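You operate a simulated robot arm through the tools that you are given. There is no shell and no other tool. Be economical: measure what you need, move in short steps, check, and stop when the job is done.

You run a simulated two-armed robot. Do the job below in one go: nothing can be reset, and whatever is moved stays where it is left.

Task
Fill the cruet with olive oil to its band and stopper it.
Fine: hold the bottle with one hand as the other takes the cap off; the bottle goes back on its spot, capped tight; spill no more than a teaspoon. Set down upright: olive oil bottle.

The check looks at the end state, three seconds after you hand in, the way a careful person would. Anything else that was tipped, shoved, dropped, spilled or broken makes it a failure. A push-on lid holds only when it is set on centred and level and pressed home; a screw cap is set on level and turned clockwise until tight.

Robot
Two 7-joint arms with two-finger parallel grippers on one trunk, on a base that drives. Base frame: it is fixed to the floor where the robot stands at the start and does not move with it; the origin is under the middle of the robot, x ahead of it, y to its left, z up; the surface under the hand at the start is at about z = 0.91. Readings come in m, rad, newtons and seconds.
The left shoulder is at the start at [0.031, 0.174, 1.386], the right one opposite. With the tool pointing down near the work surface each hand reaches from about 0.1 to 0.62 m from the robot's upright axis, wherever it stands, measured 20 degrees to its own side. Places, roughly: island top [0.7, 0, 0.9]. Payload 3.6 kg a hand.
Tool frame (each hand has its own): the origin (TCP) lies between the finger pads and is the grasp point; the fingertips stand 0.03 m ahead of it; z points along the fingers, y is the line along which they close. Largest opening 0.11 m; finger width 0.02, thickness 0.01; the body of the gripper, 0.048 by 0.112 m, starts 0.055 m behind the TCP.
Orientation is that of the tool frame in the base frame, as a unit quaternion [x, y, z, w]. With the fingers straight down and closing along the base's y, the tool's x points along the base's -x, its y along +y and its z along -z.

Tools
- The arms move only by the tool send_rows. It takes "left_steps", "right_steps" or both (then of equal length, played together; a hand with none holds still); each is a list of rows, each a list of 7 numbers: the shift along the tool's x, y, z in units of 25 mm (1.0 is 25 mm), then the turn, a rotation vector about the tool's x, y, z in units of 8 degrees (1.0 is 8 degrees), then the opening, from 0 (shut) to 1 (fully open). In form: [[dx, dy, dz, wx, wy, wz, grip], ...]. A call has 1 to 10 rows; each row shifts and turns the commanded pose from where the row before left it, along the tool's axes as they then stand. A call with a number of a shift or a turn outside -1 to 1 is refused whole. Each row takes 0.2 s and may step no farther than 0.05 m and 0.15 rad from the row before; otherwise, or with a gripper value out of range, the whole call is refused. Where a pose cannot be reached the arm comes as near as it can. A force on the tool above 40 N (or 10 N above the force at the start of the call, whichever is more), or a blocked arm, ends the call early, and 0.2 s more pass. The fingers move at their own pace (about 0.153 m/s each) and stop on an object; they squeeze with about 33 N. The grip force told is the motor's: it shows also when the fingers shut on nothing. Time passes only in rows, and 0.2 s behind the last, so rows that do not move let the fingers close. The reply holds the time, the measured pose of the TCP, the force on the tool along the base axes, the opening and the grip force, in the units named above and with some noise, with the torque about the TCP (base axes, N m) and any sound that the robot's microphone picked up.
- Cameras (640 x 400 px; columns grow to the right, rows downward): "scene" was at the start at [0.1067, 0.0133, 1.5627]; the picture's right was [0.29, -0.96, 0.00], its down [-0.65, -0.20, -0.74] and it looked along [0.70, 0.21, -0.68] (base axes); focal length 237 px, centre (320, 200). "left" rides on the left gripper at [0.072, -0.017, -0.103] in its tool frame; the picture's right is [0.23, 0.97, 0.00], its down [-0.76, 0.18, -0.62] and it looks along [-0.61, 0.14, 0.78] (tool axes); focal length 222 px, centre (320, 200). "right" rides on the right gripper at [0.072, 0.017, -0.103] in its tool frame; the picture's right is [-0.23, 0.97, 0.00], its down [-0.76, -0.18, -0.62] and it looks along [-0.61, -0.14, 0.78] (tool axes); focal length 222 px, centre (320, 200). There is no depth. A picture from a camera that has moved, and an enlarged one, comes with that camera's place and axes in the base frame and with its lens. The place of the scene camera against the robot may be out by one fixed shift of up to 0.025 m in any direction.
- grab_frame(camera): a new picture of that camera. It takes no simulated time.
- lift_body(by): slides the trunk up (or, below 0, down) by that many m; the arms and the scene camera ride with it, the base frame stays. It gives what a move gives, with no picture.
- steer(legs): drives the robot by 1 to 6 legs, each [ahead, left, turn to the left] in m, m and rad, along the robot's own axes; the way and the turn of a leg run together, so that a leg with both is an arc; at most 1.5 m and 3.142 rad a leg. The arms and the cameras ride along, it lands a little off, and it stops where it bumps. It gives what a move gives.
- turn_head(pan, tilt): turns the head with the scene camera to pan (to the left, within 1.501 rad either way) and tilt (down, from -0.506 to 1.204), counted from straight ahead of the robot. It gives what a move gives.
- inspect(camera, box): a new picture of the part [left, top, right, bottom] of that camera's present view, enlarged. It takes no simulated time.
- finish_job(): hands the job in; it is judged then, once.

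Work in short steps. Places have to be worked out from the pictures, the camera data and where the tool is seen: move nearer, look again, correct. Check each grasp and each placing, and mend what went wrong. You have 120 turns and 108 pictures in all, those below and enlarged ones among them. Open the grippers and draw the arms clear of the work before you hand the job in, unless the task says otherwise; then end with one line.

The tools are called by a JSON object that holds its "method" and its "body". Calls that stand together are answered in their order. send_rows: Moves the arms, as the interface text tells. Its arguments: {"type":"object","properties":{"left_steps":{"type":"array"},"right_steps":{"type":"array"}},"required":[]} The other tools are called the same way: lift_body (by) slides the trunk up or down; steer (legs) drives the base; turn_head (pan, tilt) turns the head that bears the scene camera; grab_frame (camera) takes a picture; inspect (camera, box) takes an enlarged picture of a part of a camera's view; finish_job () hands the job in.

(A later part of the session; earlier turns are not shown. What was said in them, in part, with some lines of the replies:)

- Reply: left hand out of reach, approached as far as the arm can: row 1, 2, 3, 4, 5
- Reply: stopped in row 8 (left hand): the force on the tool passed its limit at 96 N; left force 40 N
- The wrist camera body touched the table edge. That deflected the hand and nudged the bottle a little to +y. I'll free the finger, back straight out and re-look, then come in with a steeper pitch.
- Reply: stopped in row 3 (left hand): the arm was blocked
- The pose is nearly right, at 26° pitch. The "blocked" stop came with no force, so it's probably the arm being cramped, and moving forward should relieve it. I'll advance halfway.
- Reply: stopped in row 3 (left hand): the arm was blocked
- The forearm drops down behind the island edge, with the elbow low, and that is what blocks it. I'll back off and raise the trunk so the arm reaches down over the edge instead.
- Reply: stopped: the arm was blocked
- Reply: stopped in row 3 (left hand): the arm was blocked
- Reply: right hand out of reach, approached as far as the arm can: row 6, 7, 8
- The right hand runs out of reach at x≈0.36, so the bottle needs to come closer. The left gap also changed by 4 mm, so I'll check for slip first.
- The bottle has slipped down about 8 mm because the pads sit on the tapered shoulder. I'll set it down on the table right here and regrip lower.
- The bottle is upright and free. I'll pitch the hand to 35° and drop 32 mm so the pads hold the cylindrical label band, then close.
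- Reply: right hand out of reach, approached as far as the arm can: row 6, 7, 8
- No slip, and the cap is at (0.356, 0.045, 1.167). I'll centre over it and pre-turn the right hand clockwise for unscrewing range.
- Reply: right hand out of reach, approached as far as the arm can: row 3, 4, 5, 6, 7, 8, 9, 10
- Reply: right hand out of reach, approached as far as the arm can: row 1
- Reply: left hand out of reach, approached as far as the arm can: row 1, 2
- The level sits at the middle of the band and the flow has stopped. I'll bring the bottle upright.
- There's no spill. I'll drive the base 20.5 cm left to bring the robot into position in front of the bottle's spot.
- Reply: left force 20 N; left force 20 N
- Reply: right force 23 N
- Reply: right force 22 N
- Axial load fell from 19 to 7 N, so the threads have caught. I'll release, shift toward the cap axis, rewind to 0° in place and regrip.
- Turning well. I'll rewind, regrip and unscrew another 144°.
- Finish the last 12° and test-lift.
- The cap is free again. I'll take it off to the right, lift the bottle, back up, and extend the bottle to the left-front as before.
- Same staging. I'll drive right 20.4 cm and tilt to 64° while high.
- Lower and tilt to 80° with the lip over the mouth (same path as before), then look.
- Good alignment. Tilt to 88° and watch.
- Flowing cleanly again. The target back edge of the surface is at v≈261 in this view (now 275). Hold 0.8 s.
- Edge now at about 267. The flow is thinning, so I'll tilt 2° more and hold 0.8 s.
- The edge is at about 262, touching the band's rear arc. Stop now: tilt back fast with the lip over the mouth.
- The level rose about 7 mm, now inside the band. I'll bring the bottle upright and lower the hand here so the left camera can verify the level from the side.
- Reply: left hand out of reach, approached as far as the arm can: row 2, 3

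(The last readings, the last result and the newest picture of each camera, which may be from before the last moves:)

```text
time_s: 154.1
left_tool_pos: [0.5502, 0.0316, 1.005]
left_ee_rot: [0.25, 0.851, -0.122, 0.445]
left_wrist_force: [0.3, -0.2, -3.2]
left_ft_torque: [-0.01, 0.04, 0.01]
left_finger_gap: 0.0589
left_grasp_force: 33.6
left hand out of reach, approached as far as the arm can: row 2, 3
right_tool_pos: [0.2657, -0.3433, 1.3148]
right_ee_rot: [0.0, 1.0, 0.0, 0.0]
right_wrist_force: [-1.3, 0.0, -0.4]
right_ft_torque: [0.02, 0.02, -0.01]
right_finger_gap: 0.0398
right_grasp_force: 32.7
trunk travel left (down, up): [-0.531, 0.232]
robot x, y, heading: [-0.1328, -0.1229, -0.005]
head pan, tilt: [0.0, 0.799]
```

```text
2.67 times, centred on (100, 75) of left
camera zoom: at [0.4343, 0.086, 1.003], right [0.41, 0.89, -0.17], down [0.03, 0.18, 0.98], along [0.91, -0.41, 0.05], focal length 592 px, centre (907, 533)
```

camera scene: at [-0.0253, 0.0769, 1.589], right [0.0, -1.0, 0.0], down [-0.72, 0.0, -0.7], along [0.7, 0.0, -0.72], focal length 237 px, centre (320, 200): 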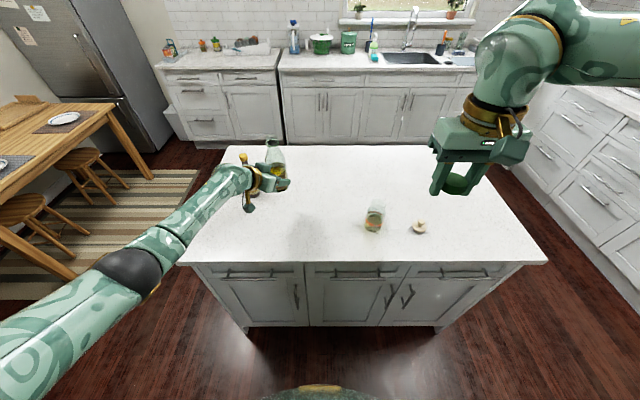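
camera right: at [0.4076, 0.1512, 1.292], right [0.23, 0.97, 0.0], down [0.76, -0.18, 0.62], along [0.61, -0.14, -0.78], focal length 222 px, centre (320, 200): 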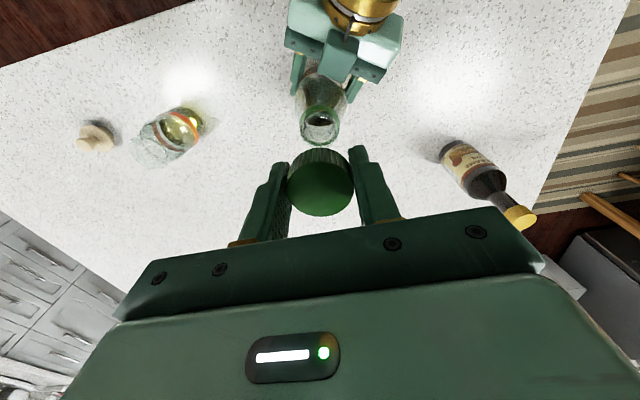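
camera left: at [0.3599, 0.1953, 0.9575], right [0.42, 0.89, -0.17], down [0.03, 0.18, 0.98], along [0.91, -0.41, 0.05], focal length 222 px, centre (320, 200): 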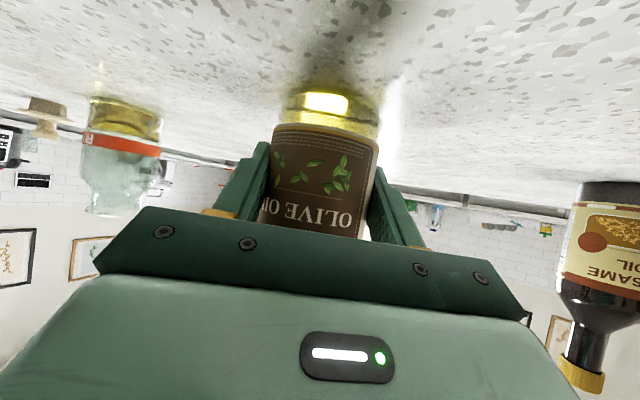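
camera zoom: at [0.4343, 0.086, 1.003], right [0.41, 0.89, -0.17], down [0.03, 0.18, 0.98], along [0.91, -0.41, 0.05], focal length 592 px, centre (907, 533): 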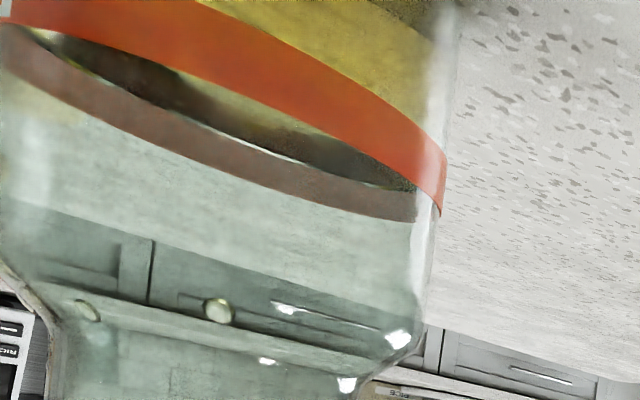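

The surface now cuts the inside of the band, so the level is in the band. I'll head back: raise, drive left, bring the bottle in and drive forward over its spot.

{"method": "send_rows", "body": {"left_steps": [[-0.66, 0, -0.46, 0, 0, 0, 0], [0, 0, 0, 0, 0, 0, 0]]}}

{"method": "steer", "body": {"legs": [[0, 0.206, 0]]}}

{"method": "send_rows", "body": {"left_steps": [[0.3, -0.94, -0.37, 0, 0, 0, 0], [0.3, -0.94, -0.37, 0, 0, 0, 0], [0.3, -0.94, -0.37, 0, 0, 0, 0], [0.3, -0.94, -0.37, 0, 0, 0, 0], [0.3, -0.94, -0.37, 0, 0, 0, 0], [0.3, -0.94, -0.37, 0, 0, 0, 0], [0.3, -0.94, -0.37, 0, 0, 0, 0]]}}

{"method": "steer", "body": {"legs": [[0.083, 0, 0]]}}

```text
time_s: 154.7
left_tool_pos: [0.5507, 0.0292, 1.0256]
left_ee_rot: [0.25, 0.851, -0.123, 0.445]
left_wrist_force: [-0.6, -0.5, -3.4]
left_ft_torque: [0.01, 0.03, -0.03]
left_finger_gap: 0.059
left_grasp_force: 32.7
right_tool_pos: [0.2657, -0.344, 1.315]
right_ee_rot: [0.0, 1.0, 0.0, -0.001]
right_wrist_force: [-0.4, -0.9, -0.1]
right_ft_torque: [-0.01, 0.04, -0.03]
right_finger_gap: 0.0399
right_grasp_force: 32.7
trunk travel left (down, up): [-0.531, 0.232]
robot x, y, heading: [-0.1313, -0.121, -0.0]
head pan, tilt: [0.0, 0.799]
```

```text
time_s: 156.3
left_tool_pos: [0.5513, 0.2339, 1.0239]
left_ee_rot: [0.252, 0.851, -0.124, 0.444]
left_wrist_force: [0.4, 0.2, -4.1]
left_ft_torque: [0.03, 0.03, 0.01]
left_finger_gap: 0.0591
left_grasp_force: 33.7
right_tool_pos: [0.2659, -0.1387, 1.3149]
right_ee_rot: [0.003, 1.0, -0.001, 0.0]
right_wrist_force: [-0.4, -0.1, -0.2]
right_ft_torque: [0.02, -0.03, -0.05]
right_finger_gap: 0.0396
right_grasp_force: 33.4
trunk travel left (down, up): [-0.531, 0.232]
robot x, y, heading: [-0.1319, 0.0805, -0.004]
head pan, tilt: [0.0, 0.799]
```

```text
time_s: 157.9
left_tool_pos: [0.3903, 0.1373, 1.0182]
left_ee_rot: [0.253, 0.851, -0.123, 0.444]
left_wrist_force: [0.2, 0.2, -2.5]
left_ft_torque: [0.05, 0.04, 0.0]
left_finger_gap: 0.0592
left_grasp_force: 32.9
right_tool_pos: [0.2643, -0.1404, 1.3155]
right_ee_rot: [0.002, 1.0, 0.0, -0.001]
right_wrist_force: [-0.1, -0.6, 0.3]
right_ft_torque: [0.01, -0.05, 0.0]
right_finger_gap: 0.0399
right_grasp_force: 33.2
trunk travel left (down, up): [-0.531, 0.232]
robot x, y, heading: [-0.1283, 0.0857, -0.002]
head pan, tilt: [0.0, 0.799]
```

```text
time_s: 159.0
left_tool_pos: [0.4757, 0.1381, 1.0173]
left_ee_rot: [0.252, 0.851, -0.124, 0.444]
left_wrist_force: [0.0, -0.5, -3.4]
left_ft_torque: [0.05, 0.02, 0.0]
left_finger_gap: 0.059
left_grasp_force: 33.0
right_tool_pos: [0.3508, -0.1401, 1.314]
right_ee_rot: [0.003, 1.0, 0.0, -0.001]
right_wrist_force: [0.7, -0.9, 0.4]
right_ft_torque: [0.01, 0.02, -0.03]
right_finger_gap: 0.0399
right_grasp_force: 33.2
trunk travel left (down, up): [-0.531, 0.232]
robot x, y, heading: [-0.0467, 0.0827, -0.005]
head pan, tilt: [0.0, 0.799]
```

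Set the bottle down on its spot and bring the cap over.

{"method": "send_rows", "body": {"left_steps": [[0.47, 0.05, 0.327, 0, 0, 0, 0], [0.47, 0.03, 0.327, 0, 0, 0, 0], [0.47, 0, 0.327, 0, 0, 0, 0], [0.44, 0, 0.3, 0, 0, 0, 0], [0, 0, 0, 0, 0, 0, 0]], "right_steps": [[-0.476, 1, 0.3, 0, 0, 0, 0], [-0.476, 1, 0.3, 0, 0, 0, 0], [-0.476, 1, 0.3, 0, 0, 0, 0], [-0.476, 1, 0.3, 0, 0, 0, 0], [-0.476, 1, 0.3, 0, 0, 0, 0]]}}

{"method": "send_rows", "body": {"right_steps": [[-0.476, 1, 0.4, 0, 0, 0, 0], [-0.476, 1, 0.4, 0, 0, 0, 0], [-0.476, 1, 0.4, 0, 0, 0, 0], [-0.476, 1, 0.4, 0, 0, 0, 0], [-0.476, 1, 0.4, 0, 0, 0, 0], [-0.476, 0.93, 0.4, 0, 0, 0, 0], [0, 0, 0.4, 0, 0, 0, 0]]}}

```text
time_s: 160.2
left_tool_pos: [0.4768, 0.1406, 0.9618]
left_ee_rot: [0.252, 0.85, -0.124, 0.445]
left_wrist_force: [0.6, -0.9, -2.0]
left_ft_torque: [-0.07, 0.05, 0.03]
left_finger_gap: 0.0589
left_grasp_force: 33.0
right_tool_pos: [0.4081, -0.0149, 1.2777]
right_ee_rot: [0.001, 1.0, 0.0, 0.0]
right_wrist_force: [-0.1, 0.2, -0.2]
right_ft_torque: [-0.02, 0.03, 0.03]
right_finger_gap: 0.0397
right_grasp_force: 32.7
trunk travel left (down, up): [-0.531, 0.232]
robot x, y, heading: [-0.0458, 0.0822, -0.0]
head pan, tilt: [0.0, 0.799]
```

```text
time_s: 161.8
left_tool_pos: [0.4755, 0.1398, 0.9614]
left_ee_rot: [0.252, 0.851, -0.123, 0.444]
left_wrist_force: [0.3, 0.0, -0.1]
left_ft_torque: [0.0, 0.1, -0.02]
left_finger_gap: 0.0589
left_grasp_force: 32.9
right_tool_pos: [0.4798, 0.1326, 1.2086]
right_ee_rot: [0.002, 1.0, 0.0, 0.0]
right_wrist_force: [-1.0, -0.1, 0.3]
right_ft_torque: [0.02, 0.0, -0.03]
right_finger_gap: 0.0398
right_grasp_force: 32.8
trunk travel left (down, up): [-0.531, 0.232]
robot x, y, heading: [-0.0463, 0.087, -0.003]
head pan, tilt: [0.0, 0.799]
```

Bottle lightly touching down. Align the cap (+3 mm x) and descend to just above the thread.

{"method": "send_rows", "body": {"right_steps": [[-0.12, 0.04, 0.8, 0, 0, 0, 0], [0, 0, 0.8, 0, 0, 0, 0], [0, 0, 0.8, 0, 0, 0, 0], [0, 0, 0.8, 0, 0, 0, 0], [0, 0, 0.4, 0, 0, 0, 0], [0, 0, 0, 0, 0, 0, 0]]}}

{"method": "inspect", "body": {"camera": "scene", "box": [270, 170, 330, 220]}}

```text
time_s: 163.2
left_tool_pos: [0.4758, 0.1397, 0.96]
left_ee_rot: [0.252, 0.851, -0.123, 0.444]
left_wrist_force: [0.1, 0.3, 0.0]
left_ft_torque: [-0.08, 0.12, 0.0]
left_finger_gap: 0.059
left_grasp_force: 33.3
right_tool_pos: [0.4832, 0.1334, 1.1164]
right_ee_rot: [0.002, 1.0, 0.001, -0.001]
right_wrist_force: [-0.4, 0.3, -0.9]
right_ft_torque: [0.02, 0.03, 0.02]
right_finger_gap: 0.0398
right_grasp_force: 32.5
trunk travel left (down, up): [-0.531, 0.232]
robot x, y, heading: [-0.0486, 0.0862, -0.005]
head pan, tilt: [0.0, 0.799]
```

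```text
8.00 times, centred on (300, 195) of scene
camera zoom: at [0.0567, 0.073, 1.5891], right [0.0, -1.0, 0.0], down [-0.72, 0.0, -0.7], along [0.7, 0.0, -0.72], focal length 1892 px, centre (480, 240)
```

zoom: 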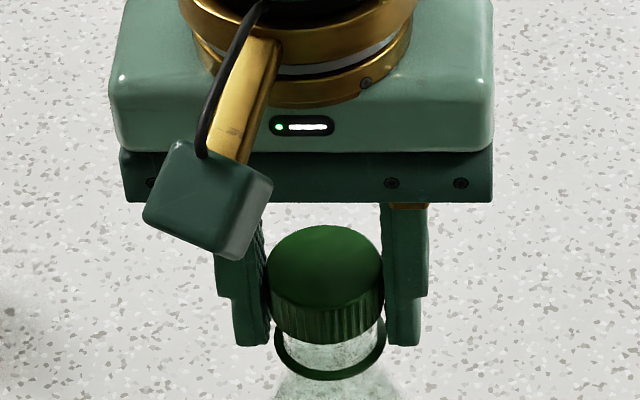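

The cap is about 2 mm too far to +y, so I'll correct it and lower gently to thread contact.

{"method": "send_rows", "body": {"right_steps": [[0, -0.06, 0.1, 0, 0, 0, 0], [0, 0, 0.1, 0, 0, 0, 0], [0, 0, 0.08, 0, 0, 0, 0], [0, 0, 0.06, 0, 0, 0, 0], [0, 0, 0, 0, 0, 0, 0]]}}

```text
time_s: 164.4
left_tool_pos: [0.4757, 0.1405, 0.9616]
left_ee_rot: [0.253, 0.851, -0.124, 0.444]
left_wrist_force: [0.1, -0.3, 0.4]
left_ft_torque: [-0.07, 0.11, -0.04]
left_finger_gap: 0.0589
left_grasp_force: 32.5
right_tool_pos: [0.4825, 0.1313, 1.1087]
right_ee_rot: [0.002, 1.0, 0.0, 0.0]
right_wrist_force: [0.7, 0.3, 0.6]
right_ft_torque: [0.01, 0.04, 0.03]
right_finger_gap: 0.0393
right_grasp_force: 32.7
trunk travel left (down, up): [-0.531, 0.232]
robot x, y, heading: [-0.0448, 0.081, -0.002]
head pan, tilt: [0.0, 0.799]
```

No contact yet. Continue lower by small steps to a light press.

{"method": "send_rows", "body": {"right_steps": [[0, 0, 0.05, 0, 0, 0, 0], [0, 0, 0.05, 0, 0, 0, 0], [0, 0, 0.05, 0, 0, 0, 0], [0, 0, 0, 0, 0, 0, 0]]}}

```text
time_s: 165.4
left_tool_pos: [0.4749, 0.14, 0.9607]
left_ee_rot: [0.253, 0.85, -0.124, 0.444]
left_wrist_force: [4.5, -10.5, -7.6]
left_ft_torque: [0.11, 0.52, 0.12]
left_finger_gap: 0.0592
left_grasp_force: 32.8
right_tool_pos: [0.4834, 0.1312, 1.1062]
right_ee_rot: [0.002, 1.0, 0.001, 0.001]
right_wrist_force: [-2.0, 5.5, 16.4]
right_ft_torque: [0.31, -0.01, 0.02]
right_finger_gap: 0.0396
right_grasp_force: 32.6
trunk travel left (down, up): [-0.531, 0.232]
robot x, y, heading: [-0.0451, 0.0812, -0.003]
head pan, tilt: [0.0, 0.799]
```

Contact at 1.106. Turn clockwise 144° with slow feed.

{"method": "send_rows", "body": {"right_steps": [[0, 0.03, -0.01, 0, 0, 1, 0], [0, 0, 0.005, 0, 0, 1, 0], [0, 0, 0.005, 0, 0, 1, 0], [0, 0, 0.005, 0, 0, 1, 0], [0, 0, 0.005, 0, 0, 1, 0], [0, 0, 0.005, 0, 0, 1, 0], [0, 0, 0.005, 0, 0, 1, 0], [0, 0, 0.005, 0, 0, 1, 0], [0, 0, 0.005, 0, 0, 1, 0]]}}

{"method": "send_rows", "body": {"right_steps": [[0, 0, 0.005, 0, 0, 1, 0], [0, 0, 0.005, 0, 0, 1, 0], [0, 0, 0.005, 0, 0, 1, 0], [0, 0, 0.005, 0, 0, 1, 0], [0, 0, 0.005, 0, 0, 1, 0], [0, 0, 0.005, 0, 0, 1, 0], [0, 0, 0.005, 0, 0, 1, 0], [0, 0, 0.005, 0, 0, 1, 0], [0, 0, 0.005, 0, 0, 1, 0]]}}

```text
time_s: 167.4
left_tool_pos: [0.4763, 0.1402, 0.9617]
left_ee_rot: [0.253, 0.851, -0.124, 0.444]
left_wrist_force: [-2.8, -7.1, -7.5]
left_ft_torque: [-0.37, 0.0, 0.01]
left_finger_gap: 0.0592
left_grasp_force: 32.9
right_tool_pos: [0.4826, 0.1336, 1.1053]
right_ee_rot: [0.59, 0.807, 0.0, 0.001]
right_wrist_force: [1.1, 4.4, 12.6]
right_ft_torque: [0.72, 0.08, 0.01]
right_finger_gap: 0.04
right_grasp_force: 33.2
trunk travel left (down, up): [-0.531, 0.232]
robot x, y, heading: [-0.0472, 0.0856, -0.005]
head pan, tilt: [0.0, 0.799]
```

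```text
time_s: 169.4
left_tool_pos: [0.4747, 0.1395, 0.9598]
left_ee_rot: [0.253, 0.851, -0.124, 0.444]
left_wrist_force: [-10.1, -3.0, -2.3]
left_ft_torque: [0.25, -0.76, -0.16]
left_finger_gap: 0.059
left_grasp_force: 33.0
right_tool_pos: [0.4834, 0.1328, 1.1038]
right_ee_rot: [0.952, 0.306, 0.0, 0.001]
right_wrist_force: [9.5, 4.3, 2.2]
right_ft_torque: [0.46, -0.46, 0.01]
right_finger_gap: 0.0394
right_grasp_force: 32.7
trunk travel left (down, up): [-0.531, 0.232]
robot x, y, heading: [-0.0454, 0.0862, -0.005]
head pan, tilt: [0.0, 0.799]
```

The threads caught (load fell to 2 N). Rewind, regrip and turn another 144°, as before.

{"method": "send_rows", "body": {"right_steps": [[0.07, 0.01, 0, 0, 0, 0, 0.6], [0, 0, 0, 0, 0, 0, 0.6], [0, 0, 0, 0, 0, -1, 0.6], [0, 0, 0, 0, 0, -1, 0.6], [0, 0, 0, 0, 0, -1, 0.6], [0, 0, 0, 0, 0, -1, 0.6], [0, 0, 0, 0, 0, -1, 0.6], [0, 0, 0, 0, 0, -1, 0.6], [0, 0, 0, 0, 0, -1, 0.6], [0, 0, 0, 0, 0, -1, 0.6]]}}

{"method": "send_rows", "body": {"right_steps": [[0, 0, 0, 0, 0, -1, 0.6], [0, 0, 0, 0, 0, -1, 0.6], [0, 0, 0, 0, 0, -1, 0.6], [0, 0, 0, 0, 0, -1, 0.6], [0, 0, 0, 0, 0, -1, 0.6], [0, 0, 0, 0, 0, -1, 0.6], [0, 0, 0, 0, 0, -1, 0.6], [0, 0, 0, 0, 0, -1, 0.6], [0, 0, 0, 0, 0, -1, 0.6], [0, 0, 0, 0, 0, -0.5, 0.6]]}}

{"method": "send_rows", "body": {"right_steps": [[0, 0, 0, 0, 0, 0, 0.3], [0, 0, 0, 0, 0, 0, 0], [0, 0, 0, 0, 0, 0, 0], [0, 0, 0.003, 0, 0, 1, 0], [0, 0, 0.003, 0, 0, 1, 0], [0, 0, 0.003, 0, 0, 1, 0], [0, 0, 0.003, 0, 0, 1, 0], [0, 0, 0.003, 0, 0, 1, 0], [0, 0, 0.003, 0, 0, 1, 0], [0, 0, 0.003, 0, 0, 1, 0]]}}

{"method": "send_rows", "body": {"right_steps": [[0, 0, 0.003, 0, 0, 1, 0], [0, 0, 0.003, 0, 0, 1, 0], [0, 0, 0.003, 0, 0, 1, 0], [0, 0, 0.003, 0, 0, 1, 0], [0, 0, 0.003, 0, 0, 1, 0], [0, 0, 0.003, 0, 0, 1, 0], [0, 0, 0.003, 0, 0, 1, 0], [0, 0, 0.003, 0, 0, 1, 0], [0, 0, 0.003, 0, 0, 1, 0], [0, 0, 0.003, 0, 0, 1, 0]]}}

```text
time_s: 171.6
left_tool_pos: [0.4762, 0.1395, 0.9603]
left_ee_rot: [0.252, 0.851, -0.124, 0.445]
left_wrist_force: [0.3, 0.3, -1.1]
left_ft_torque: [-0.01, 0.03, 0.02]
left_finger_gap: 0.059
left_grasp_force: 32.6
right_tool_pos: [0.485, 0.1337, 1.1039]
right_ee_rot: [0.643, 0.766, 0.0, -0.001]
right_wrist_force: [0.9, 1.4, 0.1]
right_ft_torque: [0.03, 0.02, 0.0]
right_finger_gap: 0.0659
right_grasp_force: 0.0
trunk travel left (down, up): [-0.531, 0.232]
robot x, y, heading: [-0.0473, 0.083, -0.007]
head pan, tilt: [0.0, 0.799]
```

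```text
time_s: 173.8
left_tool_pos: [0.4762, 0.1407, 0.9601]
left_ee_rot: [0.252, 0.851, -0.123, 0.444]
left_wrist_force: [1.6, 0.5, 0.6]
left_ft_torque: [-0.05, 0.04, 0.01]
left_finger_gap: 0.0588
left_grasp_force: 32.6
right_tool_pos: [0.4853, 0.134, 1.1043]
right_ee_rot: [0.036, 0.999, 0.001, 0.0]
right_wrist_force: [0.9, -0.3, 0.5]
right_ft_torque: [-0.05, -0.01, -0.01]
right_finger_gap: 0.066
right_grasp_force: 0.0
trunk travel left (down, up): [-0.531, 0.232]
robot x, y, heading: [-0.0495, 0.0838, -0.004]
head pan, tilt: [0.0, 0.799]
```

```text
time_s: 176.0
left_tool_pos: [0.4763, 0.1404, 0.9612]
left_ee_rot: [0.252, 0.851, -0.123, 0.444]
left_wrist_force: [6.8, 7.0, -2.9]
left_ft_torque: [-1.07, 0.97, 0.07]
left_finger_gap: 0.0593
left_grasp_force: 32.8
right_tool_pos: [0.4846, 0.1336, 1.1024]
right_ee_rot: [0.503, 0.864, 0.0, -0.001]
right_wrist_force: [-8.2, -7.4, -0.8]
right_ft_torque: [0.09, 0.19, 0.02]
right_finger_gap: 0.0392
right_grasp_force: 33.0
trunk travel left (down, up): [-0.531, 0.232]
robot x, y, heading: [-0.0483, 0.0859, -0.007]
head pan, tilt: [0.0, 0.799]
```

```text
time_s: 178.2
left_tool_pos: [0.4759, 0.1395, 0.9623]
left_ee_rot: [0.254, 0.85, -0.126, 0.445]
left_wrist_force: [-0.5, 0.3, -2.4]
left_ft_torque: [-0.39, 0.22, -0.83]
left_finger_gap: 0.0594
left_grasp_force: 32.5
right_tool_pos: [0.4853, 0.1335, 1.1016]
right_ee_rot: [0.94, 0.34, 0.002, 0.0]
right_wrist_force: [-0.5, -0.9, -1.4]
right_ft_torque: [0.31, -0.1, 0.83]
right_finger_gap: 0.0399
right_grasp_force: 32.8
trunk travel left (down, up): [-0.531, 0.232]
robot x, y, heading: [-0.0465, 0.0828, -0.009]
head pan, tilt: [0.0, 0.799]
```

Torque of 0.83 N·m means it's tight. Release the cap, raise the right hand and rewind, then open the left hand and back it straight out.

{"method": "send_rows", "body": {"right_steps": [[0, 0, 0, 0, 0, 0, 0.4], [0, 0, 0, 0, 0, 0, 0.7], [0, 0, -1, 0, 0, 0, 0.7], [0, 0, -1, 0, 0, 0, 0.7], [0, 0, -1, 0, 0, 0, 0.7], [0, 0, -1, 0, 0, -1, 0.7], [0, 0, -1, 0, 0, -1, 0.7], [0, 0, -1, 0, 0, -1, 0.7], [0, 0, 0, 0, 0, -1, 0.7], [0, 0, 0, 0, 0, -1, 0.7]]}}

{"method": "send_rows", "body": {"left_steps": [[0, 0, 0, 0, 0, 0, 0.6], [0, 0, 0, 0, 0, 0, 0.75], [0, 0, 0, 0, 0, 0, 1], [0, 0, -0.5, 0, 0, 0, 1], [0, 0, -0.8, 0, 0, 0, 1], [0, 0, -1, 0, 0, 0, 1], [0, 0, -1, 0, 0, 0, 1], [0, 0.5, -1, 0, 0, 0, 1], [0, 1, -0.5, 0, 0, 0, 1], [0, 1, 0, 0, 0, 0, 1]], "right_steps": [[0, 0, 0, 0, 0, -1, 0.7], [0, 0, 0, 0, 0, -1, 0.7], [0, 0, 0, 0, 0, -1, 0.7], [0, 0, 0, 0, 0, -1, 0.7], [0, 0, 0, 0, 0, -1, 0.7], [0, 0, 0, 0, 0, -1, 0.7], [0, 0, 0, 0, 0, -1, 0.7], [0, 0, 0, 0, 0, -1, 0.7], [0, 0, 0, 0, 0, -1, 0.7], [0, 0, 0, 0, 0, -1, 0.7]]}}

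{"method": "grab_frame", "body": {"camera": "scene"}}

```text
time_s: 180.4
left_tool_pos: [0.4763, 0.1399, 0.9606]
left_ee_rot: [0.251, 0.851, -0.123, 0.445]
left_wrist_force: [0.0, -1.1, 2.4]
left_ft_torque: [-0.21, 0.07, 0.01]
left_finger_gap: 0.0592
left_grasp_force: 33.2
right_tool_pos: [0.485, 0.134, 1.2518]
right_ee_rot: [0.767, 0.642, 0.0, 0.0]
right_wrist_force: [0.0, 0.4, 0.5]
right_ft_torque: [-0.03, 0.02, 0.0]
right_finger_gap: 0.0769
right_grasp_force: 0.0
trunk travel left (down, up): [-0.531, 0.232]
robot x, y, heading: [-0.0467, 0.0849, -0.004]
head pan, tilt: [0.0, 0.799]
```

```text
time_s: 182.6
left_tool_pos: [0.4276, 0.246, 1.0329]
left_ee_rot: [0.252, 0.851, -0.124, 0.444]
left_wrist_force: [-0.3, -0.4, 0.4]
left_ft_torque: [-0.03, 0.01, 0.0]
left_finger_gap: 0.1102
left_grasp_force: 0.1
right_tool_pos: [0.4844, 0.1353, 1.2521]
right_ee_rot: [0.175, 0.985, 0.0, 0.0]
right_wrist_force: [0.4, -1.3, 0.7]
right_ft_torque: [0.02, -0.06, 0.0]
right_finger_gap: 0.077
right_grasp_force: 0.0
trunk travel left (down, up): [-0.531, 0.232]
robot x, y, heading: [-0.0481, 0.085, -0.007]
head pan, tilt: [0.0, 0.799]
```

```text
11 pictures are left
camera scene: at [0.0573, 0.0736, 1.589], right [0.0, -1.0, 0.0], down [-0.72, 0.0, -0.7], along [0.7, 0.0, -0.72], focal length 237 px, centre (320, 200)
```

scene: 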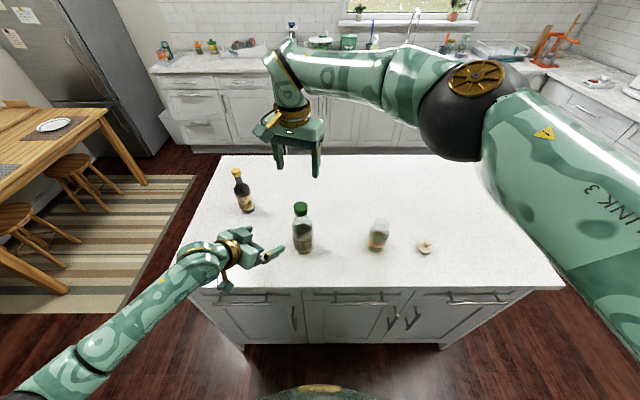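

The bottle stands capped on its spot. Next the stopper, which stands upright on its plug at about (0.466, -0.265). I'll move the right hand over to look down at it.

{"method": "send_rows", "body": {"right_steps": [[0, 0, -0.5, 0, 0, -0.84, 0.7], [0, 0, -0.5, 0, 0, -0.84, 0.7], [0, 0, 0, 0, 0, -0.84, 0.7], [0.3, -1, 0, 0, 0, 0, 0.7], [0.3, -1, 0, 0, 0, 0, 0.7], [0.3, -1, 0, 0, 0, 0, 0.7], [0.3, -1, 0, 0, 0, 0, 0.7], [0.3, -1, 0, 0, 0, 0, 0.7], [0.3, -1, 0, 0, 0, 0, 0.7], [0.3, -1, 0, 0, 0, 0, 0.7]]}}

{"method": "send_rows", "body": {"right_steps": [[0.1, -1, 0, 0, 0, 0, 0.7], [0.1, -1, 0, 0, 0, 0, 0.7], [0.1, -1, 0, 0, 0, 0, 0.7], [0.1, -1, 0.6, 0, 0, 0, 0.7], [0, -1, 1, 0, 0, 0, 0.7], [0, -1, 1, 0, 0, 0, 0.7], [0, -1, 1, 0, 0, 0, 0.7], [0, -1, 1, 0, 0, 0, 0.7], [0, -0.8, 0.5, 0, 0, 0, 0.7]]}}

{"method": "grab_frame", "body": {"camera": "right"}}

```text
time_s: 184.8
left_tool_pos: [0.426, 0.2445, 1.0326]
left_ee_rot: [0.252, 0.851, -0.123, 0.444]
left_wrist_force: [0.4, 0.5, 0.2]
left_ft_torque: [0.04, -0.01, 0.01]
left_finger_gap: 0.1099
left_grasp_force: 0.2
right_tool_pos: [0.4318, -0.0427, 1.2769]
right_ee_rot: [0.0, 1.0, 0.0, 0.0]
right_wrist_force: [-0.5, 0.1, -0.5]
right_ft_torque: [0.05, 0.0, 0.01]
right_finger_gap: 0.077
right_grasp_force: 0.1
trunk travel left (down, up): [-0.531, 0.232]
robot x, y, heading: [-0.0439, 0.0839, -0.007]
head pan, tilt: [0.0, 0.799]
```

```text
time_s: 186.8
left_tool_pos: [0.4263, 0.2458, 1.0331]
left_ee_rot: [0.252, 0.851, -0.123, 0.444]
left_wrist_force: [0.4, -0.4, -0.2]
left_ft_torque: [0.02, 0.02, -0.03]
left_finger_gap: 0.11
left_grasp_force: 0.1
right_tool_pos: [0.4205, -0.2632, 1.1503]
right_ee_rot: [0.001, 1.0, 0.0, 0.0]
right_wrist_force: [-0.6, -0.1, 0.5]
right_ft_torque: [0.02, 0.0, -0.02]
right_finger_gap: 0.0767
right_grasp_force: 0.0
trunk travel left (down, up): [-0.531, 0.232]
robot x, y, heading: [-0.0437, 0.0844, -0.004]
head pan, tilt: [0.0, 0.799]
```

```text
10 pictures are left
camera right: at [0.3481, -0.2474, 1.2535], right [0.23, 0.97, 0.0], down [0.76, -0.18, 0.62], along [0.61, -0.14, -0.78], focal length 222 px, centre (320, 200)
```

right: 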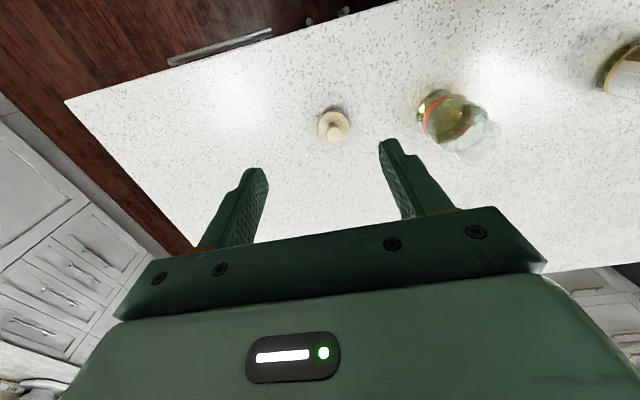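

The stopper knob is at about (0.4645, -0.2525). Move above it and descend to a check height.

{"method": "send_rows", "body": {"right_steps": [[-0.88, 0.22, 0, 0, 0, 0, 0.6], [-0.88, 0.21, 0.4, 0, 0, 0, 0.6], [0, 0, 1, 0, 0, 0, 0.6], [0, 0, 1, 0, 0, 0, 0.6], [0, 0, 1, 0, 0, 0, 0.6], [0, 0, 1, 0, 0, 0, 0.6], [0, 0, 0.6, 0, 0, 0, 0.6]]}}

{"method": "inspect", "body": {"camera": "right", "box": [220, 90, 420, 230]}}

```text
time_s: 188.4
left_tool_pos: [0.4258, 0.2461, 1.0315]
left_ee_rot: [0.252, 0.851, -0.123, 0.444]
left_wrist_force: [-0.1, -0.1, -0.4]
left_ft_torque: [-0.01, 0.02, -0.02]
left_finger_gap: 0.1099
left_grasp_force: 0.1
right_tool_pos: [0.4665, -0.2482, 1.025]
right_ee_rot: [0.001, 1.0, 0.0, -0.001]
right_wrist_force: [0.2, -0.7, 1.0]
right_ft_torque: [-0.01, 0.01, -0.01]
right_finger_gap: 0.0661
right_grasp_force: 0.0
trunk travel left (down, up): [-0.531, 0.232]
robot x, y, heading: [-0.0444, 0.0832, -0.007]
head pan, tilt: [0.0, 0.799]
```

```text
2.86 times, centred on (320, 160) of right
camera zoom: at [0.3941, -0.2328, 1.129], right [0.23, 0.97, 0.0], down [0.76, -0.18, 0.62], along [0.61, -0.14, -0.78], focal length 635 px, centre (320, 314)
```

zoom: 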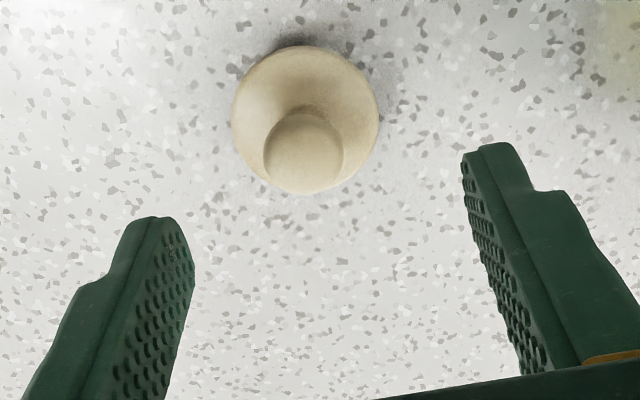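

Knob centre (0.468, -0.2545), top z≈0.96, flange at ≈0.936. Align, descend to TCP 0.972 and grip the knob.

{"method": "send_rows", "body": {"right_steps": [[-0.06, -0.25, 0.5, 0, 0, 0, 0.6], [0, 0, 0.8, 0, 0, 0, 0.6], [0, 0, 0.5, 0, 0, 0, 0.6], [0, 0, 0.32, 0, 0, 0, 0.6], [0, 0, 0, 0, 0, 0, 0.3], [0, 0, 0, 0, 0, 0, 0], [0, 0, 0, 0, 0, 0, 0]]}}

{"method": "inspect", "body": {"camera": "right", "box": [220, 90, 420, 230]}}

```text
time_s: 190.0
left_tool_pos: [0.4266, 0.2465, 1.0315]
left_ee_rot: [0.253, 0.851, -0.124, 0.444]
left_wrist_force: [0.0, -0.2, -0.8]
left_ft_torque: [-0.03, -0.02, -0.02]
left_finger_gap: 0.1099
left_grasp_force: 0.1
right_tool_pos: [0.4674, -0.2524, 1.0096]
right_ee_rot: [0.0, 1.0, 0.0, 0.0]
right_wrist_force: [0.1, -0.4, 0.3]
right_ft_torque: [-0.01, 0.01, -0.02]
right_finger_gap: 0.0
right_grasp_force: 33.1
right hand out of reach, approached as far as the arm can: row 1, 2, 3, 4
trunk travel left (down, up): [-0.531, 0.232]
robot x, y, heading: [-0.0457, 0.0852, -0.008]
head pan, tilt: [0.0, 0.799]
```

```text
2.86 times, centred on (320, 160) of right
camera zoom: at [0.3942, -0.2357, 1.1133], right [0.23, 0.97, 0.0], down [0.76, -0.18, 0.62], along [0.61, -0.14, -0.78], focal length 635 px, centre (320, 314)
```

zoom: 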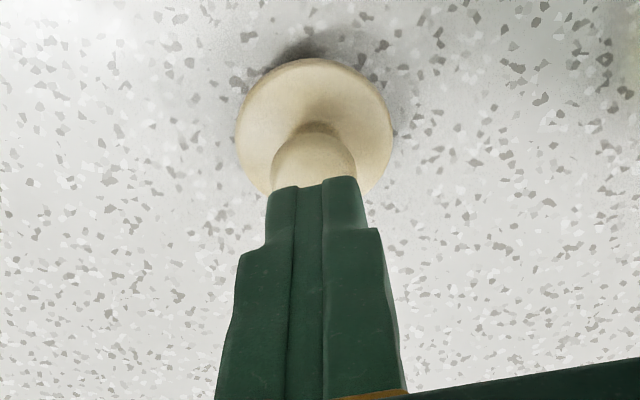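

The right arm runs out of downward reach at z≈1.01. I'll raise both hands 10 cm, then lower the trunk 10 cm to gain reach.

{"method": "send_rows", "body": {"left_steps": [[-0.82, 0, -0.57, 0, 0, 0, 1], [-0.82, 0, -0.57, 0, 0, 0, 1], [-0.82, 0, -0.57, 0, 0, 0, 1], [-0.82, 0, -0.57, 0, 0, 0, 1], [0, 0, 0, 0, 0, 0, 1]], "right_steps": [[0, 0, -1, 0, 0, 0, 0], [0, 0, -1, 0, 0, 0, 0.6], [0, 0, -1, 0, 0, 0, 0.6], [0, 0, -1, 0, 0, 0, 0.6], [0, 0, 0, 0, 0, 0, 0.6]]}}

{"method": "lift_body", "body": {"by": -0.1}}

```text
time_s: 191.2
left_tool_pos: [0.4259, 0.243, 1.1311]
left_ee_rot: [0.252, 0.851, -0.123, 0.445]
left_wrist_force: [0.9, -1.1, 0.0]
left_ft_torque: [0.01, -0.01, 0.02]
left_finger_gap: 0.1096
left_grasp_force: 0.1
right_tool_pos: [0.4683, -0.2527, 1.108]
right_ee_rot: [0.001, 1.0, -0.001, 0.001]
right_wrist_force: [0.5, 1.0, 0.3]
right_ft_torque: [0.0, -0.02, 0.03]
right_finger_gap: 0.066
right_grasp_force: 0.1
trunk travel left (down, up): [-0.531, 0.232]
robot x, y, heading: [-0.0455, 0.084, -0.001]
head pan, tilt: [0.0, 0.799]
```

```text
time_s: 192.5
left_tool_pos: [0.425, 0.2423, 1.0322]
left_ee_rot: [0.252, 0.85, -0.124, 0.445]
left_wrist_force: [0.7, -0.7, -0.5]
left_ft_torque: [0.0, 0.02, 0.03]
left_finger_gap: 0.1103
left_grasp_force: 0.0
right_tool_pos: [0.4668, -0.2536, 1.0088]
right_ee_rot: [0.001, 1.0, 0.0, 0.0]
right_wrist_force: [0.3, 0.0, 0.5]
right_ft_torque: [0.0, 0.01, 0.0]
right_finger_gap: 0.0659
right_grasp_force: 0.0
trunk travel left (down, up): [-0.431, 0.332]
robot x, y, heading: [-0.0502, 0.0857, -0.006]
head pan, tilt: [0.0, 0.799]
```

Now descend to 0.972 and grip the knob.

{"method": "send_rows", "body": {"right_steps": [[-0.03, -0.04, 0.5, 0, 0, 0, 0.6], [0, 0, 0.5, 0, 0, 0, 0.6], [0, 0, 0.48, 0, 0, 0, 0.6], [0, 0, 0, 0, 0, 0, 0.3], [0, 0, 0, 0, 0, 0, 0], [0, 0, 0, 0, 0, 0, 0]]}}

{"method": "inspect", "body": {"camera": "right", "box": [220, 90, 420, 230]}}

```text
time_s: 193.9
left_tool_pos: [0.426, 0.2434, 1.0311]
left_ee_rot: [0.252, 0.851, -0.123, 0.444]
left_wrist_force: [0.4, -0.2, 0.5]
left_ft_torque: [0.0, 0.04, 0.01]
left_finger_gap: 0.1102
left_grasp_force: 0.1
right_tool_pos: [0.4675, -0.2538, 0.9699]
right_ee_rot: [0.001, 1.0, 0.0, 0.0]
right_wrist_force: [0.0, 0.6, 0.1]
right_ft_torque: [-0.04, -0.03, 0.01]
right_finger_gap: 0.0199
right_grasp_force: 33.4
trunk travel left (down, up): [-0.431, 0.332]
robot x, y, heading: [-0.0447, 0.0835, -0.006]
head pan, tilt: [0.0, 0.799]
```

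```text
2.86 times, centred on (320, 160) of right
camera zoom: at [0.3939, -0.2376, 1.0748], right [0.23, 0.97, 0.0], down [0.76, -0.18, 0.62], along [0.61, -0.14, -0.78], focal length 635 px, centre (320, 314)
```

zoom: 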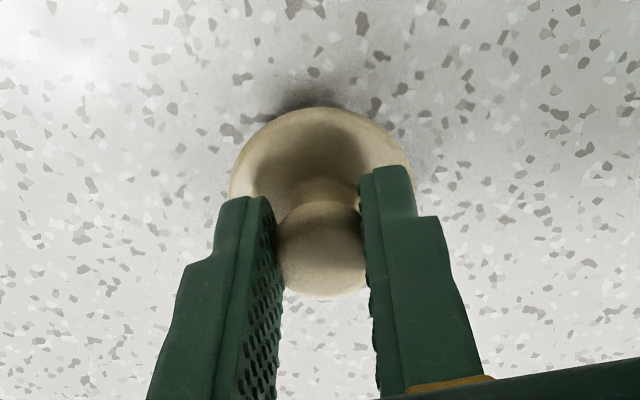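

Gripped the knob (gap 0.020). Lift and carry over the cruet, with the plug bottom well above the rim.

{"method": "send_rows", "body": {"right_steps": [[0, 0, -0.5, 0, 0, 0, 0], [0, 0, -1, 0, 0, 0, 0], [0, 0, -1, 0, 0, 0, 0], [0, 0, -1, 0, 0, 0, 0], [0, 0, -1, 0, 0, 0, 0], [0, 0, -1, 0, 0, 0, 0], [0, 0, -1, 0, 0, 0, 0]]}}

{"method": "send_rows", "body": {"right_steps": [[-0.06, 1, 0, 0, 0, 0, 0], [-0.06, 1, 0, 0, 0, 0, 0], [-0.06, 1, 0, 0, 0, 0, 0], [-0.06, 1, 0, 0, 0, 0, 0], [-0.06, 1, 0, 0, 0, 0, 0], [-0.06, 1, 0, 0, 0, 0, 0], [0, 0, 0, 0, 0, 0, 0]]}}

{"method": "inspect", "body": {"camera": "right", "box": [220, 70, 420, 210]}}

{"method": "inspect", "body": {"camera": "scene", "box": [340, 150, 440, 250]}}

```text
time_s: 195.5
left_tool_pos: [0.4255, 0.2417, 1.031]
left_ee_rot: [0.251, 0.851, -0.122, 0.444]
left_wrist_force: [-0.8, -0.2, -0.1]
left_ft_torque: [-0.02, 0.0, 0.03]
left_finger_gap: 0.11
left_grasp_force: 0.0
right_tool_pos: [0.4682, -0.2529, 1.0838]
right_ee_rot: [0.001, 1.0, 0.0, 0.0]
right_wrist_force: [-0.6, 1.1, -0.1]
right_ft_torque: [0.01, 0.01, 0.0]
right_finger_gap: 0.0201
right_grasp_force: 32.5
right hand out of reach, approached as far as the arm can: row 6, 7
trunk travel left (down, up): [-0.431, 0.332]
robot x, y, heading: [-0.0487, 0.0832, -0.009]
head pan, tilt: [0.0, 0.799]
```

```text
time_s: 197.1
left_tool_pos: [0.4255, 0.2429, 1.0304]
left_ee_rot: [0.252, 0.85, -0.123, 0.445]
left_wrist_force: [-0.5, 0.1, -0.3]
left_ft_torque: [-0.01, -0.01, 0.04]
left_finger_gap: 0.1101
left_grasp_force: 0.1
right_tool_pos: [0.4772, -0.1008, 1.0838]
right_ee_rot: [0.001, 1.0, 0.0, 0.0]
right_wrist_force: [-0.4, -0.2, -1.0]
right_ft_torque: [0.02, -0.02, -0.01]
right_finger_gap: 0.0199
right_grasp_force: 33.1
trunk travel left (down, up): [-0.431, 0.332]
robot x, y, heading: [-0.0495, 0.0843, -0.003]
head pan, tilt: [0.0, 0.799]
```

```text
2.86 times, centred on (320, 140) of right
camera zoom: at [0.4041, -0.0853, 1.1878], right [0.23, 0.97, 0.0], down [0.76, -0.18, 0.62], along [0.61, -0.14, -0.78], focal length 635 px, centre (320, 371)
```

zoom: 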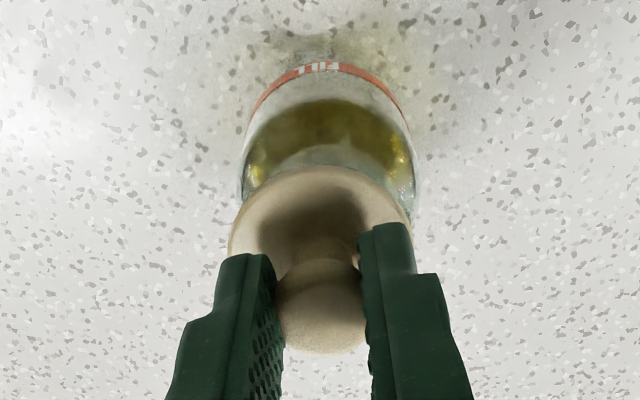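

```text
4.00 times, centred on (390, 200) of scene
camera zoom: at [0.0736, 0.0721, 1.4885], right [0.0, -1.0, 0.0], down [-0.72, 0.0, -0.7], along [0.7, 0.0, -0.72], focal length 946 px, centre (40, 200)
```

zoom: 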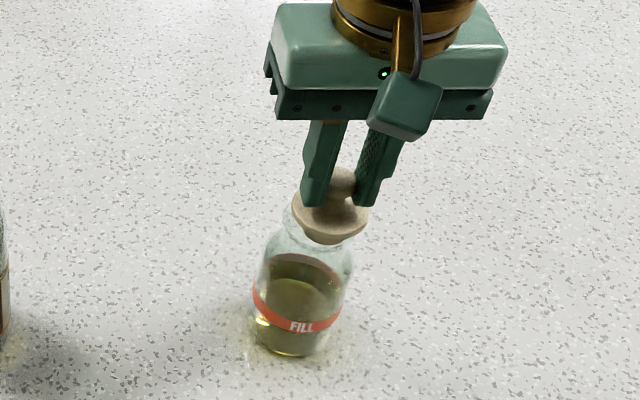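

The stopper hovers at about rim height, with no force. The views suggest the cruet axis is about 1 cm further in +x than I have the plug. I'll raise the trunk 5 cm for clearance and measure properly.

{"method": "lift_body", "body": {"by": 0.05}}

{"method": "inspect", "body": {"camera": "right", "box": [240, 60, 400, 180]}}

```text
time_s: 198.0
left_tool_pos: [0.4261, 0.2431, 1.0804]
left_ee_rot: [0.252, 0.851, -0.124, 0.444]
left_wrist_force: [0.4, 0.4, 0.2]
left_ft_torque: [-0.02, 0.02, -0.01]
left_finger_gap: 0.1101
left_grasp_force: 0.0
right_tool_pos: [0.4788, -0.1031, 1.1341]
right_ee_rot: [0.001, 1.0, 0.0, 0.0]
right_wrist_force: [0.1, -0.1, -0.8]
right_ft_torque: [0.0, 0.0, 0.04]
right_finger_gap: 0.02
right_grasp_force: 32.8
trunk travel left (down, up): [-0.481, 0.282]
robot x, y, heading: [-0.0448, 0.0799, -0.0]
head pan, tilt: [0.0, 0.799]
```

```text
3.33 times, centred on (320, 120) of right
camera zoom: at [0.405, -0.087, 1.238], right [0.23, 0.97, 0.0], down [0.76, -0.18, 0.62], along [0.61, -0.14, -0.78], focal length 740 px, centre (320, 467)
```

zoom: 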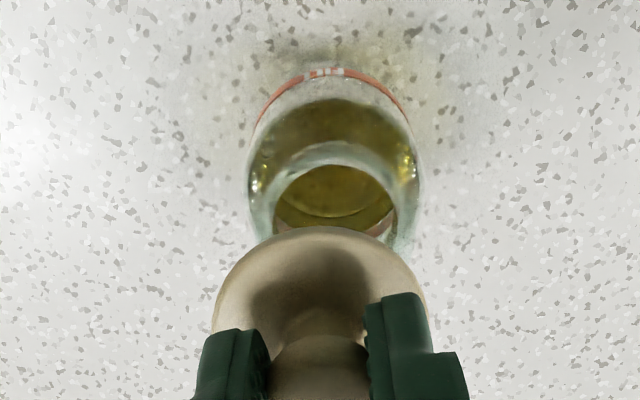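

Measured properly now: the cruet axis is at about (0.487, -0.1015) with rim z≈1.02, so I shift 8.5 mm in +x. I'll lower to just above the rim and check with the head camera.

{"method": "send_rows", "body": {"right_steps": [[-0.34, 0.03, 0, 0, 0, 0, 0], [0, 0, 0.6, 0, 0, 0, 0], [0, 0, 0.6, 0, 0, 0, 0], [0, 0, 0.7, 0, 0, 0, 0], [0, 0, 0, 0, 0, 0, 0]]}}

{"method": "inspect", "body": {"camera": "scene", "box": [350, 160, 420, 230]}}

```text
time_s: 199.2
left_tool_pos: [0.4254, 0.2436, 1.0796]
left_ee_rot: [0.252, 0.851, -0.123, 0.445]
left_wrist_force: [-0.3, -0.3, -0.5]
left_ft_torque: [0.02, 0.02, -0.02]
left_finger_gap: 0.1101
left_grasp_force: 0.0
right_tool_pos: [0.4854, -0.1016, 1.0866]
right_ee_rot: [0.001, 1.0, 0.0, 0.001]
right_wrist_force: [-0.3, -0.5, -0.3]
right_ft_torque: [0.01, 0.04, 0.01]
right_finger_gap: 0.0199
right_grasp_force: 33.6
trunk travel left (down, up): [-0.481, 0.282]
robot x, y, heading: [-0.0456, 0.0807, -0.009]
head pan, tilt: [0.0, 0.799]
```

```text
5.71 times, centred on (385, 195) of scene
camera zoom: at [0.0635, 0.0729, 1.5388], right [0.0, -1.0, 0.0], down [-0.72, 0.0, -0.7], along [0.7, 0.0, -0.72], focal length 1352 px, centre (-51, 229)
```

zoom: 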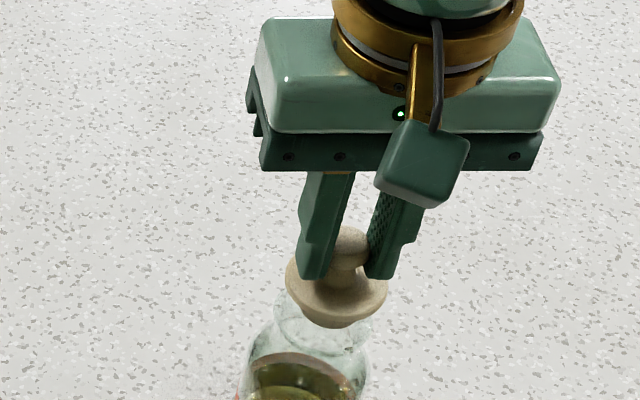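

The stopper projects onto the rim centre. I'll descend slowly, feeling for contact.

{"method": "send_rows", "body": {"right_steps": [[0, 0, 0.2, 0, 0, 0, 0], [0, 0, 0.2, 0, 0, 0, 0], [0, 0, 0.2, 0, 0, 0, 0], [0, 0, 0.1, 0, 0, 0, 0], [0, 0, 0, 0, 0, 0, 0]]}}

```text
time_s: 200.4
left_tool_pos: [0.4268, 0.2443, 1.0815]
left_ee_rot: [0.252, 0.851, -0.124, 0.444]
left_wrist_force: [-0.6, 0.6, -0.2]
left_ft_torque: [-0.01, 0.01, 0.01]
left_finger_gap: 0.1101
left_grasp_force: 0.1
right_tool_pos: [0.4863, -0.1014, 1.0685]
right_ee_rot: [0.001, 1.0, 0.0, 0.0]
right_wrist_force: [-0.4, 0.3, 0.0]
right_ft_torque: [0.04, 0.02, 0.0]
right_finger_gap: 0.0205
right_grasp_force: 33.6
trunk travel left (down, up): [-0.481, 0.282]
robot x, y, heading: [-0.0482, 0.0835, -0.003]
head pan, tilt: [0.0, 0.799]
```

No contact with the plug bottom at about 1.010, so it is entering the mouth. Continue down.

{"method": "send_rows", "body": {"right_steps": [[0, 0, 0.12, 0, 0, 0, 0], [0, 0, 0.12, 0, 0, 0, 0], [0, 0, 0.1, 0, 0, 0, 0], [0, 0, 0, 0, 0, 0, 0]]}}

{"method": "inspect", "body": {"camera": "scene", "box": [350, 160, 420, 230]}}

```text
time_s: 201.4
left_tool_pos: [0.4238, 0.2431, 1.081]
left_ee_rot: [0.252, 0.851, -0.123, 0.445]
left_wrist_force: [0.3, 0.4, -0.3]
left_ft_torque: [0.0, 0.05, 0.0]
left_finger_gap: 0.1099
left_grasp_force: 0.1
right_tool_pos: [0.4854, -0.1026, 1.0634]
right_ee_rot: [0.001, 1.0, 0.0, 0.002]
right_wrist_force: [2.0, -5.2, 27.8]
right_ft_torque: [-0.05, -0.23, -0.11]
right_finger_gap: 0.021
right_grasp_force: 33.4
trunk travel left (down, up): [-0.481, 0.282]
robot x, y, heading: [-0.0497, 0.0841, 0.0]
head pan, tilt: [0.0, 0.799]
```

```text
5.71 times, centred on (385, 195) of scene
camera zoom: at [0.0611, 0.0729, 1.5392], right [0.0, -1.0, 0.0], down [-0.72, 0.0, -0.7], along [0.7, 0.0, -0.72], focal length 1352 px, centre (-51, 229)
```

zoom: 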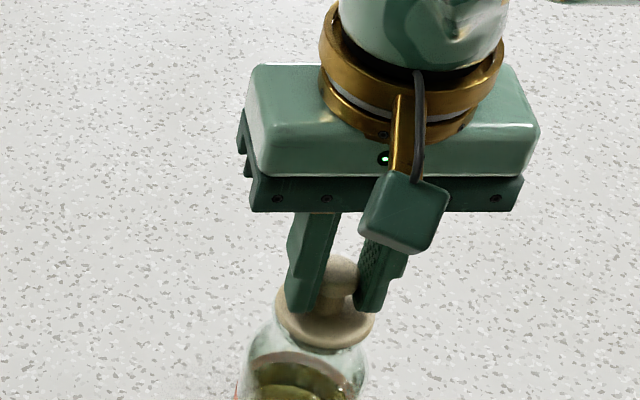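

The flange looks right on the rim with 28 N. I'll relieve the slight side load and press it home.

{"method": "send_rows", "body": {"right_steps": [[0, -0.04, 0, 0, 0, 0, 0], [0, 0, 0.06, 0, 0, 0, 0], [0, 0, 0.06, 0, 0, 0, 0], [0, 0, 0.06, 0, 0, 0, 0], [0, 0, 0, 0, 0, 0, 0]]}}

```text
time_s: 202.6
left_tool_pos: [0.4247, 0.244, 1.0825]
left_ee_rot: [0.253, 0.85, -0.124, 0.445]
left_wrist_force: [-0.9, -0.2, 0.2]
left_ft_torque: [-0.01, 0.0, 0.0]
left_finger_gap: 0.1099
left_grasp_force: 0.0
right_tool_pos: [0.4858, -0.1027, 1.0581]
right_ee_rot: [0.001, 1.0, 0.0, 0.001]
right_wrist_force: [2.3, -2.4, 29.2]
right_ft_torque: [-0.01, -0.15, 0.01]
right_finger_gap: 0.021
right_grasp_force: 33.0
trunk travel left (down, up): [-0.481, 0.282]
robot x, y, heading: [-0.0506, 0.0848, -0.009]
head pan, tilt: [0.0, 0.799]
```

It moved another 5 mm with similar force, so it is sliding in. Keep pressing until it stops.

{"method": "send_rows", "body": {"right_steps": [[0, 0, 0.08, 0, 0, 0, 0], [0, 0, 0.08, 0, 0, 0, 0], [0, 0, 0.06, 0, 0, 0, 0], [0, 0, 0, 0, 0, 0, 0]]}}

{"method": "inspect", "body": {"camera": "right", "box": [220, 60, 420, 210]}}

```text
time_s: 203.1
left_tool_pos: [0.4241, 0.2417, 1.0813]
left_ee_rot: [0.252, 0.851, -0.123, 0.445]
left_wrist_force: [-0.3, -0.1, 0.8]
left_ft_torque: [-0.01, 0.0, -0.02]
left_finger_gap: 0.1102
left_grasp_force: 0.1
right_tool_pos: [0.486, -0.1028, 1.0583]
right_ee_rot: [0.001, 1.0, 0.002, 0.003]
right_wrist_force: [-8.0, -0.5, 20.3]
right_ft_torque: [-0.04, 0.61, -0.01]
right_finger_gap: 0.0206
right_grasp_force: 33.4
trunk travel left (down, up): [-0.481, 0.282]
robot x, y, heading: [-0.0464, 0.0827, -0.011]
head pan, tilt: [0.0, 0.799]
stopped in row 2 (right hand): the force on the tool passed its limit at 42 N (the readings are from after the stop); the commanded pose is now the measured one
```

```text
2.67 times, centred on (320, 135) of right
camera zoom: at [0.4129, -0.0866, 1.1615], right [0.23, 0.97, 0.01], down [0.76, -0.18, 0.63], along [0.61, -0.14, -0.78], focal length 592 px, centre (320, 373)
```

zoom: 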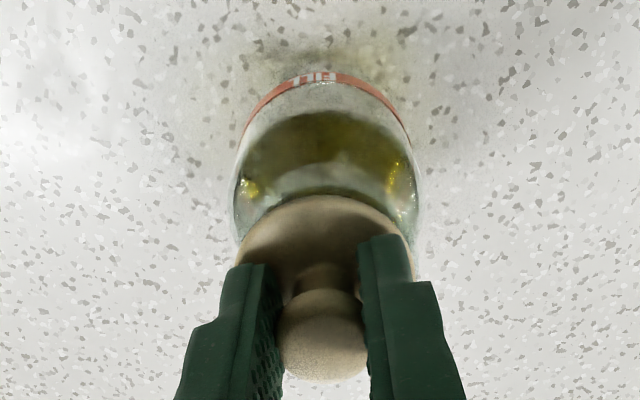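

A hard stop at 42 N with TCP 1.058, exactly where the flange should meet the rim: seated and centred. Release and withdraw upward.

{"method": "send_rows", "body": {"right_steps": [[0, 0, 0, 0, 0, 0, 0.3], [0, 0, 0, 0, 0, 0, 0.6], [0, 0, -0.5, 0, 0, 0, 0.6], [0, 0, -1, 0, 0, 0, 0.6], [0, 0, -1, 0, 0, 0, 0.6], [0, 0, -1, 0, 0, 0, 0.6]]}}

{"method": "lift_body", "body": {"by": 0.1}}

{"method": "send_rows", "body": {"left_steps": [[-0.5, 0, -0.8, 0, 0, 0, 1], [-0.5, 0, -0.8, 0, 0, 0, 1], [-0.5, 0.3, -0.5, 0, 0, 0, 1], [-0.5, 0.3, -0.5, 0, 0, 0, 1]], "right_steps": [[0.8, -0.8, -0.2, 0, 0, 0, 0.8], [0.8, -0.8, -0.2, 0, 0, 0, 0.8], [0.8, -0.8, 0, 0, 0, 0, 0.8], [0.8, -0.8, 0, 0, 0, 0, 0.8]]}}

{"method": "inspect", "body": {"camera": "scene", "box": [210, 140, 430, 290]}}

```text
time_s: 204.5
left_tool_pos: [0.4259, 0.2434, 1.0812]
left_ee_rot: [0.252, 0.85, -0.124, 0.445]
left_wrist_force: [-0.1, -0.6, -0.7]
left_ft_torque: [-0.03, -0.01, -0.01]
left_finger_gap: 0.1099
left_grasp_force: 0.1
right_tool_pos: [0.4885, -0.1027, 1.1431]
right_ee_rot: [0.001, 1.0, 0.001, 0.001]
right_wrist_force: [-0.4, -0.9, 0.0]
right_ft_torque: [0.03, -0.01, 0.0]
right_finger_gap: 0.0658
right_grasp_force: 0.0
trunk travel left (down, up): [-0.481, 0.282]
robot x, y, heading: [-0.0444, 0.0833, -0.006]
head pan, tilt: [0.0, 0.799]
```

```text
time_s: 205.8
left_tool_pos: [0.4264, 0.2428, 1.1796]
left_ee_rot: [0.253, 0.851, -0.124, 0.443]
left_wrist_force: [0.3, -0.9, -0.3]
left_ft_torque: [-0.01, 0.0, -0.03]
left_finger_gap: 0.1102
left_grasp_force: 0.0
right_tool_pos: [0.4875, -0.1034, 1.2434]
right_ee_rot: [0.0, 1.0, 0.001, 0.001]
right_wrist_force: [0.1, -0.3, 0.1]
right_ft_torque: [0.01, -0.02, -0.02]
right_finger_gap: 0.0659
right_grasp_force: 0.1
trunk travel left (down, up): [-0.581, 0.182]
robot x, y, heading: [-0.0474, 0.0861, -0.004]
head pan, tilt: [0.0, 0.799]
```

```text
time_s: 206.8
left_tool_pos: [0.412, 0.2669, 1.2591]
left_ee_rot: [0.252, 0.851, -0.123, 0.444]
left_wrist_force: [0.4, -0.3, -1.0]
left_ft_torque: [-0.02, 0.05, 0.02]
left_finger_gap: 0.11
left_grasp_force: 0.2
right_tool_pos: [0.4061, -0.1837, 1.2523]
right_ee_rot: [0.002, 1.0, 0.002, 0.002]
right_wrist_force: [0.2, 0.8, -0.6]
right_ft_torque: [0.02, -0.02, -0.03]
right_finger_gap: 0.088
right_grasp_force: 0.0
trunk travel left (down, up): [-0.581, 0.182]
robot x, y, heading: [-0.0477, 0.0875, -0.005]
head pan, tilt: [0.0, 0.799]
```

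```text
2.67 times, centred on (320, 215) of scene
camera zoom: at [0.0507, 0.0715, 1.6394], right [0.0, -1.0, 0.0], down [-0.72, 0.0, -0.7], along [0.7, 0.0, -0.72], focal length 631 px, centre (320, 160)
```

zoom: 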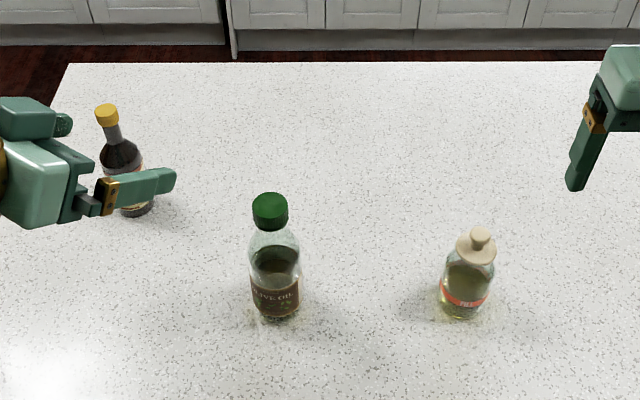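

The last picture shows the capped olive oil bottle upright on its spot, the cruet filled to its band with a level stopper, and both hands open and clear. I'm handing in the job.

{"method": "finish_job", "body": {}}

```text
The job is handed in.
```

I filled the cruet so the oil sits inside its band, about 3 mm below the middle, and pressed the stopper in to a hard stop. The olive oil bottle is back upright within a few mm of its original spot, with the cap screwed tight; I saw no spill.
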